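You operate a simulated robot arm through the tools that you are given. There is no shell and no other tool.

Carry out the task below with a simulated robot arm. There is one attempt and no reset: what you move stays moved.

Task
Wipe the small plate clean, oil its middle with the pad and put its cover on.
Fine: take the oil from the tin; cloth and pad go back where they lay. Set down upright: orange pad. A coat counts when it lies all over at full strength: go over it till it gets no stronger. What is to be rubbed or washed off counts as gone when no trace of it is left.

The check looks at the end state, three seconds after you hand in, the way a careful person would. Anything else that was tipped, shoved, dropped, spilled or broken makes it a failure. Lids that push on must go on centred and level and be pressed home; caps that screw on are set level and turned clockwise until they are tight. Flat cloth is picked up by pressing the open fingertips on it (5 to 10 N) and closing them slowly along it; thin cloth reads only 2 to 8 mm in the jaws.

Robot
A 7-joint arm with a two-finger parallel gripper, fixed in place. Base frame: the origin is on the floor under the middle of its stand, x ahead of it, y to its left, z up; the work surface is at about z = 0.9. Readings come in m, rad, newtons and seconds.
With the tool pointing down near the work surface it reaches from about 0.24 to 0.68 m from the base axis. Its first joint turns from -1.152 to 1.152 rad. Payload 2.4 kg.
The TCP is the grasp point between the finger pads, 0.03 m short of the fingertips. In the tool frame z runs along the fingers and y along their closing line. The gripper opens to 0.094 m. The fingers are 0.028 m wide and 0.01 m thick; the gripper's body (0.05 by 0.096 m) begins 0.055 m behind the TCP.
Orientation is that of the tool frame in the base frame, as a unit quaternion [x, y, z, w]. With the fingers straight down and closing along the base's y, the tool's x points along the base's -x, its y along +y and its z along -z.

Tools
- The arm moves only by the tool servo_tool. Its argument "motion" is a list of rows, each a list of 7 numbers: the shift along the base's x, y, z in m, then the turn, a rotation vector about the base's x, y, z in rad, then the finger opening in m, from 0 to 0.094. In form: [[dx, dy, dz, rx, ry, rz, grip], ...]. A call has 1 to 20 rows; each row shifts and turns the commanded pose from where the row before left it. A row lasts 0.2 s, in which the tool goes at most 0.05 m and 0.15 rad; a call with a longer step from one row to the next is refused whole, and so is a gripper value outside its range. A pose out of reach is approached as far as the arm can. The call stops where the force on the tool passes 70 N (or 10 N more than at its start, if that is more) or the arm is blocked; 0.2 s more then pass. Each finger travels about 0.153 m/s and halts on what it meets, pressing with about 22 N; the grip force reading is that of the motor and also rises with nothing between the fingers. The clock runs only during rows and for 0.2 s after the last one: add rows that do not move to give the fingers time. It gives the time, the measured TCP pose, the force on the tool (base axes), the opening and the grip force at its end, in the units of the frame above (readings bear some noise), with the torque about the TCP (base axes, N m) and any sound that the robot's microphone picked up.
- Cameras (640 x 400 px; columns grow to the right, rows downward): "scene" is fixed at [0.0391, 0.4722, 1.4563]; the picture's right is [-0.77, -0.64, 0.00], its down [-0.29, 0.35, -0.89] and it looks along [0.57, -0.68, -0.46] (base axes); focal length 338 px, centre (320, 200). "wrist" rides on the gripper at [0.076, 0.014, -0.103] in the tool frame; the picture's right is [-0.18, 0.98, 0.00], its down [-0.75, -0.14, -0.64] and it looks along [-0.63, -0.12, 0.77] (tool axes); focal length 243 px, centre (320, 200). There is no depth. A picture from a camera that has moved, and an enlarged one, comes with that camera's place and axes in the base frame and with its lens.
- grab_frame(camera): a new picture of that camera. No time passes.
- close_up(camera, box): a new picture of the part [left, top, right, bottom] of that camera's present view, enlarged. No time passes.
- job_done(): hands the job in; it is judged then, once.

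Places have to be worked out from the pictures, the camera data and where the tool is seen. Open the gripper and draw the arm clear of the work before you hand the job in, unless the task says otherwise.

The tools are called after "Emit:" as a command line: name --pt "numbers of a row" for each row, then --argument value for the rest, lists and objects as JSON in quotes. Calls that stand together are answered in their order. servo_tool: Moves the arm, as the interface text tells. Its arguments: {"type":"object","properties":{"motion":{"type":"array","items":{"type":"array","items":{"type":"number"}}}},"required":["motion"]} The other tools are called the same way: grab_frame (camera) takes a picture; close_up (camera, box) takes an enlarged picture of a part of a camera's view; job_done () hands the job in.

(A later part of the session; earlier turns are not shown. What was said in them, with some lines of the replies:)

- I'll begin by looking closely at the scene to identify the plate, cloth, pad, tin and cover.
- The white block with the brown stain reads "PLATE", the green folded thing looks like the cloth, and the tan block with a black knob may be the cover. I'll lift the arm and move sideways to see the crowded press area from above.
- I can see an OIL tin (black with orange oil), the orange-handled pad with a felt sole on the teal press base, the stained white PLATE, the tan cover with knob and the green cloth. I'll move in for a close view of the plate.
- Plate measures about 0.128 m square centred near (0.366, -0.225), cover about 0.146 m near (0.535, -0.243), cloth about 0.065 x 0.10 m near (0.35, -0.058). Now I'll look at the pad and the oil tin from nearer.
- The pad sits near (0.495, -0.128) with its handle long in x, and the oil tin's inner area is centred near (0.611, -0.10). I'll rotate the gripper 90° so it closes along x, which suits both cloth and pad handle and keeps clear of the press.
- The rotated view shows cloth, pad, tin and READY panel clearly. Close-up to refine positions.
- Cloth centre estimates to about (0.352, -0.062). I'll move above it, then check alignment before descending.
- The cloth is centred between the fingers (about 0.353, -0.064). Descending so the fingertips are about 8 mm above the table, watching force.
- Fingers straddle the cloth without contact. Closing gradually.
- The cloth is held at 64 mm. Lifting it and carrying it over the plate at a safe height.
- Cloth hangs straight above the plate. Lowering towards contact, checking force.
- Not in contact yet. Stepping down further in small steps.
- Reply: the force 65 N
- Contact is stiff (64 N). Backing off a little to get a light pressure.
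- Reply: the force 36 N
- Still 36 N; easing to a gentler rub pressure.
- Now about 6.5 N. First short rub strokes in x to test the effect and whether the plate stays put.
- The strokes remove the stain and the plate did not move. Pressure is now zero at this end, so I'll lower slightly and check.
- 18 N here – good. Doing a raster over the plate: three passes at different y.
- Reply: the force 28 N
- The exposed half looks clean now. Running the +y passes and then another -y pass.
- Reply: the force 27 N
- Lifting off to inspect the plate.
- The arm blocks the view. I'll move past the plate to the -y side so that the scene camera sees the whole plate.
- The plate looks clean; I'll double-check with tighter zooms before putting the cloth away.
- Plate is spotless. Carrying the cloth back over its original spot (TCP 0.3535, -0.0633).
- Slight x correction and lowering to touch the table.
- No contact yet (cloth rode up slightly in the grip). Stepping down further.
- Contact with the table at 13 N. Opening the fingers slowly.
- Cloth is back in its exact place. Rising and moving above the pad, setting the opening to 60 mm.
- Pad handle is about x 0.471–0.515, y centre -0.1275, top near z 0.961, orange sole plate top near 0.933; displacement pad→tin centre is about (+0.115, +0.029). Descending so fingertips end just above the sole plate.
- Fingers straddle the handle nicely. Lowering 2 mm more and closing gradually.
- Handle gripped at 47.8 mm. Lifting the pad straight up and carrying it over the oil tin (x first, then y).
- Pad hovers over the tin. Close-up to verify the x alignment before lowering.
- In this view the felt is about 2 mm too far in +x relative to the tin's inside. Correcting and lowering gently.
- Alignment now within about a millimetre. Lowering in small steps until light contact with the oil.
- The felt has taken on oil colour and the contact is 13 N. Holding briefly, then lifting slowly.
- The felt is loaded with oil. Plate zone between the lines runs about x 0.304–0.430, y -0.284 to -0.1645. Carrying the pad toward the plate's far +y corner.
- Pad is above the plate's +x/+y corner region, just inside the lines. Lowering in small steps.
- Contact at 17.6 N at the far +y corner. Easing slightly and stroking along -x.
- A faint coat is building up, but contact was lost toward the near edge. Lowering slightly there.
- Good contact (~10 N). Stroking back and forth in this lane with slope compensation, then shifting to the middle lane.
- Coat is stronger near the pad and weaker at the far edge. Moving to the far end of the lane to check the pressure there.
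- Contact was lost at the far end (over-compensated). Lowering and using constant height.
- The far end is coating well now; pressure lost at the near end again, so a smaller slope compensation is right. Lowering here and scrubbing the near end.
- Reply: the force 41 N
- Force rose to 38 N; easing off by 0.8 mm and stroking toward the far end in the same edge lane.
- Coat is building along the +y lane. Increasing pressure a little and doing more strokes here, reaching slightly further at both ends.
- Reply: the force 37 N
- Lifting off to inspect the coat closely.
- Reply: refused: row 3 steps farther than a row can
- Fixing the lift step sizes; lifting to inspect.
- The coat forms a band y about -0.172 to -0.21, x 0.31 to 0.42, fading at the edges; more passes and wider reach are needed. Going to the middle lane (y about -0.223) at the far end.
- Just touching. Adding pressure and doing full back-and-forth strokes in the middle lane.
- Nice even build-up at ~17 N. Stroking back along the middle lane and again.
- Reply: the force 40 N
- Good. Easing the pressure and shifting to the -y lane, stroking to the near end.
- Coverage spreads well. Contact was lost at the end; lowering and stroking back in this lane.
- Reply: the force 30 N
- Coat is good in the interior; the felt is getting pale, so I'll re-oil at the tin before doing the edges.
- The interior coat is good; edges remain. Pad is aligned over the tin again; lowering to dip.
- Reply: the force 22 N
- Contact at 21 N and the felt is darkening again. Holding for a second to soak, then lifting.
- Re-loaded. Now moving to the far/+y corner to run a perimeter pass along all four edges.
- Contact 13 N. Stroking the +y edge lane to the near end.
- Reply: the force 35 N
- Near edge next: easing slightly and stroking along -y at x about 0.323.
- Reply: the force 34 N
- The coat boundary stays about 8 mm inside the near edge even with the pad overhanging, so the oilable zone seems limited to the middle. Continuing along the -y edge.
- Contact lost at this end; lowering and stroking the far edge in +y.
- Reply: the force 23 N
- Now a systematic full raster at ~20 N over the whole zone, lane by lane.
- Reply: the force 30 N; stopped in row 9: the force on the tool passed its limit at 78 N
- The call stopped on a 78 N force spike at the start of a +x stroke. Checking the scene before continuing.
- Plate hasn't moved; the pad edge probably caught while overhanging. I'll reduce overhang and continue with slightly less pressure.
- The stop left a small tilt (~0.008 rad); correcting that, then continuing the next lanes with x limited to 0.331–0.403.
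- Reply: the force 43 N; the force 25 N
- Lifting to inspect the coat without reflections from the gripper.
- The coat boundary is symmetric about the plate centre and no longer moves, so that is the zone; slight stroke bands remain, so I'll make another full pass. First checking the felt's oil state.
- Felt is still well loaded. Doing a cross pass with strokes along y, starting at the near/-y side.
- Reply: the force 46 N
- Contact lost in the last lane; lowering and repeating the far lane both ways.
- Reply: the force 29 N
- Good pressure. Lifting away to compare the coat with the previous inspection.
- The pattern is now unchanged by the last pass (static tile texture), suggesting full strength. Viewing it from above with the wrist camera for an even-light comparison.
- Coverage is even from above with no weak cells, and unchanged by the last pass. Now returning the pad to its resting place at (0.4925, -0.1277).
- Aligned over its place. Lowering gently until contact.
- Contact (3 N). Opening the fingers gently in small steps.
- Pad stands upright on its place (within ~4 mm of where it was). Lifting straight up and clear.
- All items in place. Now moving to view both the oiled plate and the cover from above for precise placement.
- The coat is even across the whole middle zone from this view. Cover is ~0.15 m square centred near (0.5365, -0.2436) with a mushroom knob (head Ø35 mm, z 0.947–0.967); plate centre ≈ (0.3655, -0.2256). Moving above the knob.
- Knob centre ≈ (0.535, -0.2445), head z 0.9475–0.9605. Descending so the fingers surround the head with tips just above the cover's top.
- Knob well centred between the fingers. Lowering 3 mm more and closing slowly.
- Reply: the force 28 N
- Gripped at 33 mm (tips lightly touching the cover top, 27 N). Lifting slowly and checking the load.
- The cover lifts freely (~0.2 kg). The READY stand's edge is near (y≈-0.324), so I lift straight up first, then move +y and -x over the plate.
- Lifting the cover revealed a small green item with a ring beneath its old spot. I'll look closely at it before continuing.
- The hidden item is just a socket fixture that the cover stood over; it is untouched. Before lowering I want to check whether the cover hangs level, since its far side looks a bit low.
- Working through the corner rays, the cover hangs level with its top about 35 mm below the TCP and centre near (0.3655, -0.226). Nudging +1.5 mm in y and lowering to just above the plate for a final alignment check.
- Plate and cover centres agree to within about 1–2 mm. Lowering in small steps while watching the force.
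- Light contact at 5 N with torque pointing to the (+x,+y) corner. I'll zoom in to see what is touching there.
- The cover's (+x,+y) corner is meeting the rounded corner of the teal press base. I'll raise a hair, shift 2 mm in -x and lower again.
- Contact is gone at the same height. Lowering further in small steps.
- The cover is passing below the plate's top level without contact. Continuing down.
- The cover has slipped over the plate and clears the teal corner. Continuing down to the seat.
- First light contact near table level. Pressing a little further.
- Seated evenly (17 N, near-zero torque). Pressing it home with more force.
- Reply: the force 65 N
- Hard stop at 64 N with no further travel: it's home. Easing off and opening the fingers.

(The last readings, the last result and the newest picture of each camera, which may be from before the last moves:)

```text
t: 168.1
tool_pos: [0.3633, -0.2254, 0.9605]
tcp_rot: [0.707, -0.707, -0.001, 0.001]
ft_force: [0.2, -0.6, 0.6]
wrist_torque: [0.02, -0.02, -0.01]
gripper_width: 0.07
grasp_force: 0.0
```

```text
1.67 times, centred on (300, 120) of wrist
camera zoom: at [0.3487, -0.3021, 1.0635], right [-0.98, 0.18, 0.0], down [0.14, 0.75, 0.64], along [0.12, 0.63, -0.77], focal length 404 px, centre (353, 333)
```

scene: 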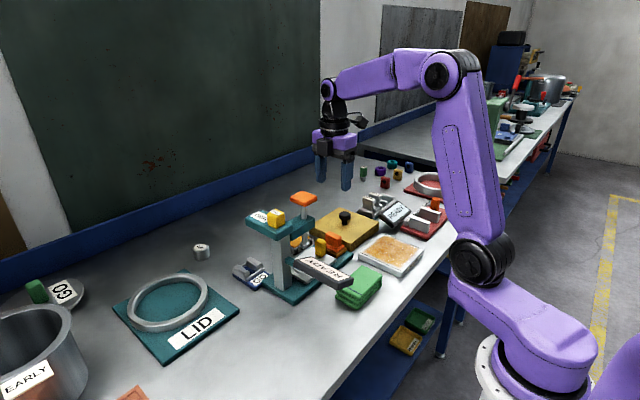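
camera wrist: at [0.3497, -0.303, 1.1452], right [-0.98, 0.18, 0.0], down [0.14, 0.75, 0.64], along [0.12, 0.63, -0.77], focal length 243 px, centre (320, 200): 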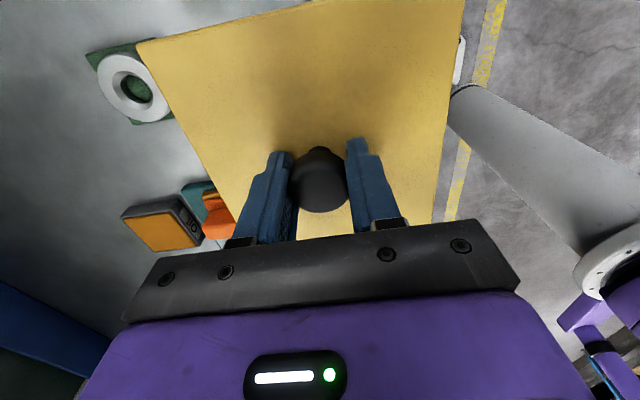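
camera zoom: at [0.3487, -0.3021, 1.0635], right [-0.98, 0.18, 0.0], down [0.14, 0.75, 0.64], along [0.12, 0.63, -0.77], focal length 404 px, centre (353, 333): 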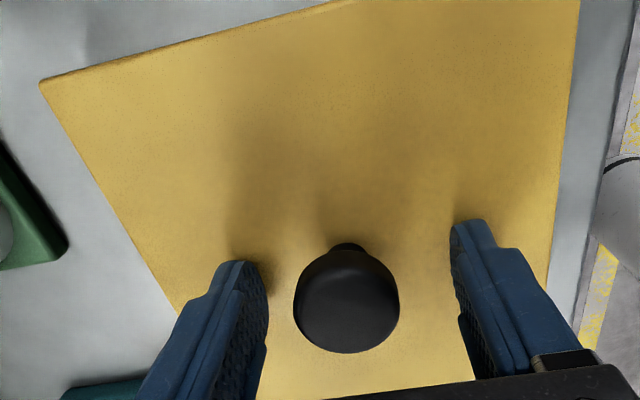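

Released. Lifting straight up and clear to inspect the seating.

Emit:
servo_tool --pt "0 0 0.02 0 0 0 0.07" --pt "0 0 0.03 0 0 0 0.07" --pt "0 0 0.04 0 0 0 0.07" --pt "0 0 0.045 0 0 0 0.07" --pt "0 -0.03 0.035 0 0 0 0.07" --pt "0 -0.03 0.035 0 0 0 0.07" --pt "0 -0.03 0.03 0 0 0 0.07" --pt "0 0 0 0 0 0 0.07"

Emit:
grab_frame --camera "scene"

Emit:
close_up --camera "scene" --box '[340, 210, 440, 290]'

Emit:
grab_frame --camera "wrist"

```text
t: 169.9
tool_pos: [0.3633, -0.3162, 1.1941]
tcp_rot: [0.708, -0.707, -0.001, 0.0]
ft_force: [-0.3, -0.5, 0.0]
wrist_torque: [-0.01, 0.04, -0.02]
gripper_width: 0.07
grasp_force: 0.0
```

```text
taken
```

scene: 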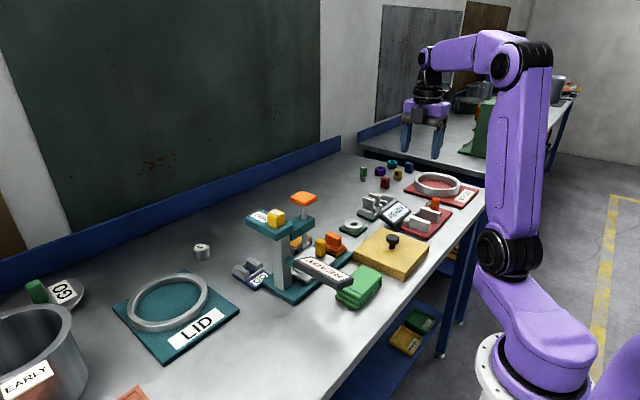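

```text
5.00 times, centred on (390, 250) of scene
camera zoom: at [0.0391, 0.4722, 1.4563], right [-0.77, -0.64, 0.0], down [-0.29, 0.35, -0.89], along [0.57, -0.68, -0.46], focal length 1691 px, centre (-30, -50)
```

zoom: 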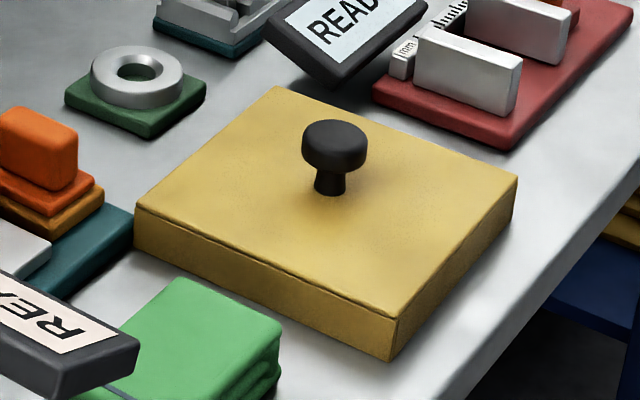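

```text
taken
camera wrist: at [0.3492, -0.3936, 1.2967], right [-0.98, 0.18, 0.0], down [0.14, 0.75, 0.64], along [0.12, 0.63, -0.77], focal length 243 px, centre (320, 200)
```

wrist: 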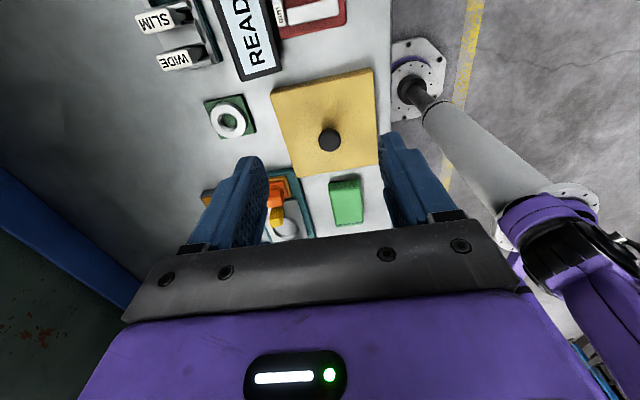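

Taking a closer look at the seated cover from both cameras to verify it's level and square on the plate.

Emit:
close_up --camera "wrist" --box '[260, 60, 400, 190]'

Emit:
close_up --camera "scene" --box '[350, 235, 430, 285]'

Emit:
close_up --camera "scene" --box '[345, 235, 385, 265]'

```text
3.08 times, centred on (330, 125) of wrist
camera zoom: at [0.3492, -0.3936, 1.2967], right [-0.98, 0.18, 0.0], down [0.14, 0.75, 0.64], along [0.12, 0.63, -0.77], focal length 746 px, centre (289, 431)
```

zoom: 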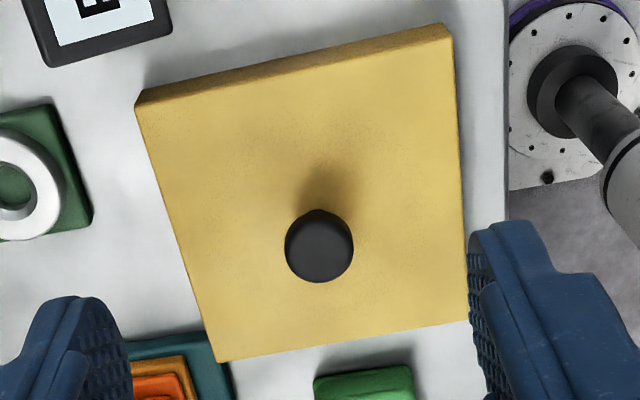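

```text
8.00 times, centred on (390, 260) of scene
camera zoom: at [0.0391, 0.4722, 1.4563], right [-0.77, -0.64, 0.0], down [-0.29, 0.35, -0.89], along [0.57, -0.68, -0.46], focal length 2706 px, centre (-240, -280)
```

zoom: 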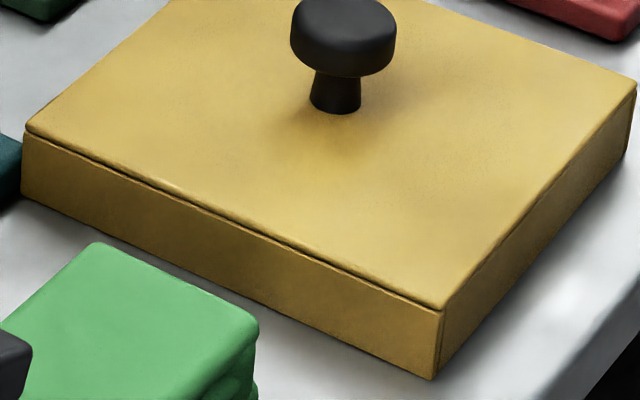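

```text
13.33 times, centred on (365, 250) of scene
camera zoom: at [0.0391, 0.4722, 1.4563], right [-0.77, -0.64, 0.0], down [-0.29, 0.35, -0.89], along [0.57, -0.68, -0.46], focal length 4510 px, centre (-280, -467)
```

zoom: 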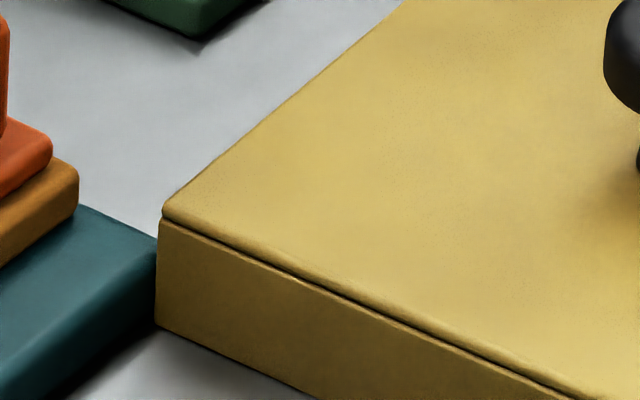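

The cover's corners come out square and level (top ≈ 0.924 all round, centre ≈ (0.364, -0.224) vs plate (0.364, -0.2256), yaw < 0.5°). Final retreat with open gripper, then a last look at everything.

Emit:
servo_tool --pt "-0.02 -0.01 0.02 0 0 0 0.08" --pt "-0.02 -0.01 0.02 0 0 0 0.094" --pt "-0.02 0 0 0 0 0 0.094" --pt "0 0 0 0 0 0 0.094" --pt "0 0 0 0 0 0 0.094"

Emit:
close_up --camera "scene" --box '[280, 200, 400, 310]'

Emit:
close_up --camera "scene" --box '[340, 170, 480, 290]'

```text
t: 171.1
tool_pos: [0.3046, -0.3363, 1.2354]
tcp_rot: [0.708, -0.707, 0.0, 0.0]
ft_force: [0.1, -0.7, -0.7]
wrist_torque: [0.03, -0.02, -0.01]
gripper_width: 0.094
grasp_force: 0.0
```

```text
3.64 times, centred on (340, 255) of scene
camera zoom: at [0.0391, 0.4722, 1.4563], right [-0.77, -0.64, 0.0], down [-0.29, 0.35, -0.89], along [0.57, -0.68, -0.46], focal length 1230 px, centre (247, 0)
```

zoom: 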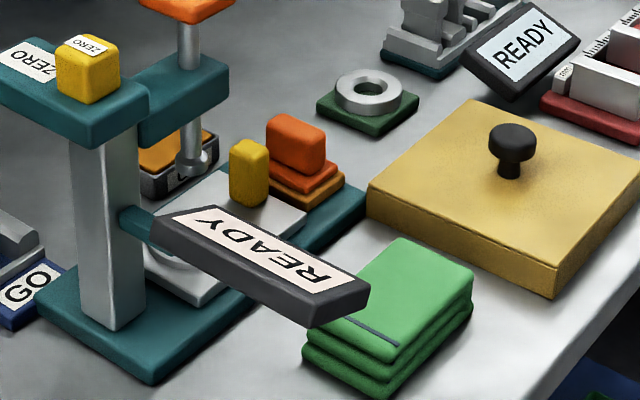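

```text
3.33 times, centred on (410, 230) of scene
camera zoom: at [0.0391, 0.4722, 1.4563], right [-0.77, -0.64, 0.0], down [-0.29, 0.35, -0.89], along [0.57, -0.68, -0.46], focal length 1128 px, centre (20, 100)
```

zoom: 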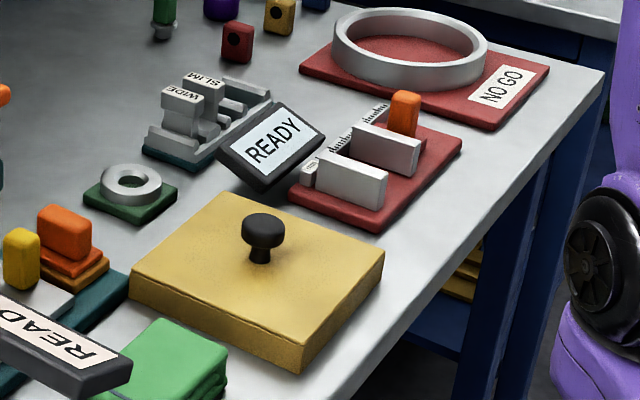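

Everything is in place: plate wiped, oiled and covered; cloth and upright pad back where they lay; the tin and other fixtures undisturbed; gripper open and arm clear. Handing in.

Emit:
job_done

```text
The job is handed in.
```

I've wiped the plate, oiled its middle, put the cover on and handed the job in; no result has come back.

- **Wiping:** The brown stain is gone. Close-ups of the whole top showed no trace left, and the cloth is back where it lay.
- **Oiling:** I loaded the pad twice from the tin and went over the middle until another full pass made no visible difference. The coat stops about 8 mm short of the black lines. It stayed there even with the pad hanging over the plate's edge, so I took that as the limit of the area to be oiled.
- **Pad:** The orange pad stands upright on the teal base, about 4 to 5 mm from where it was. It shifted slightly when the fingers opened.
- **Cover:** It is on, level and within about 2 mm of centred. I pressed it to a hard stop at about 64 N.
    - On the way down one corner touched the teal press base, so I moved the cover 2 mm over and lowered it again.
    - It slid about 2 mm back toward the base when I let go.
    - Lifting it from its old place uncovered a ring-shaped fixture underneath, which I left alone.

There was one force spike of 78 N during oiling, when the pad's edge caught. The plate did not move. The gripper is open and the arm is clear.
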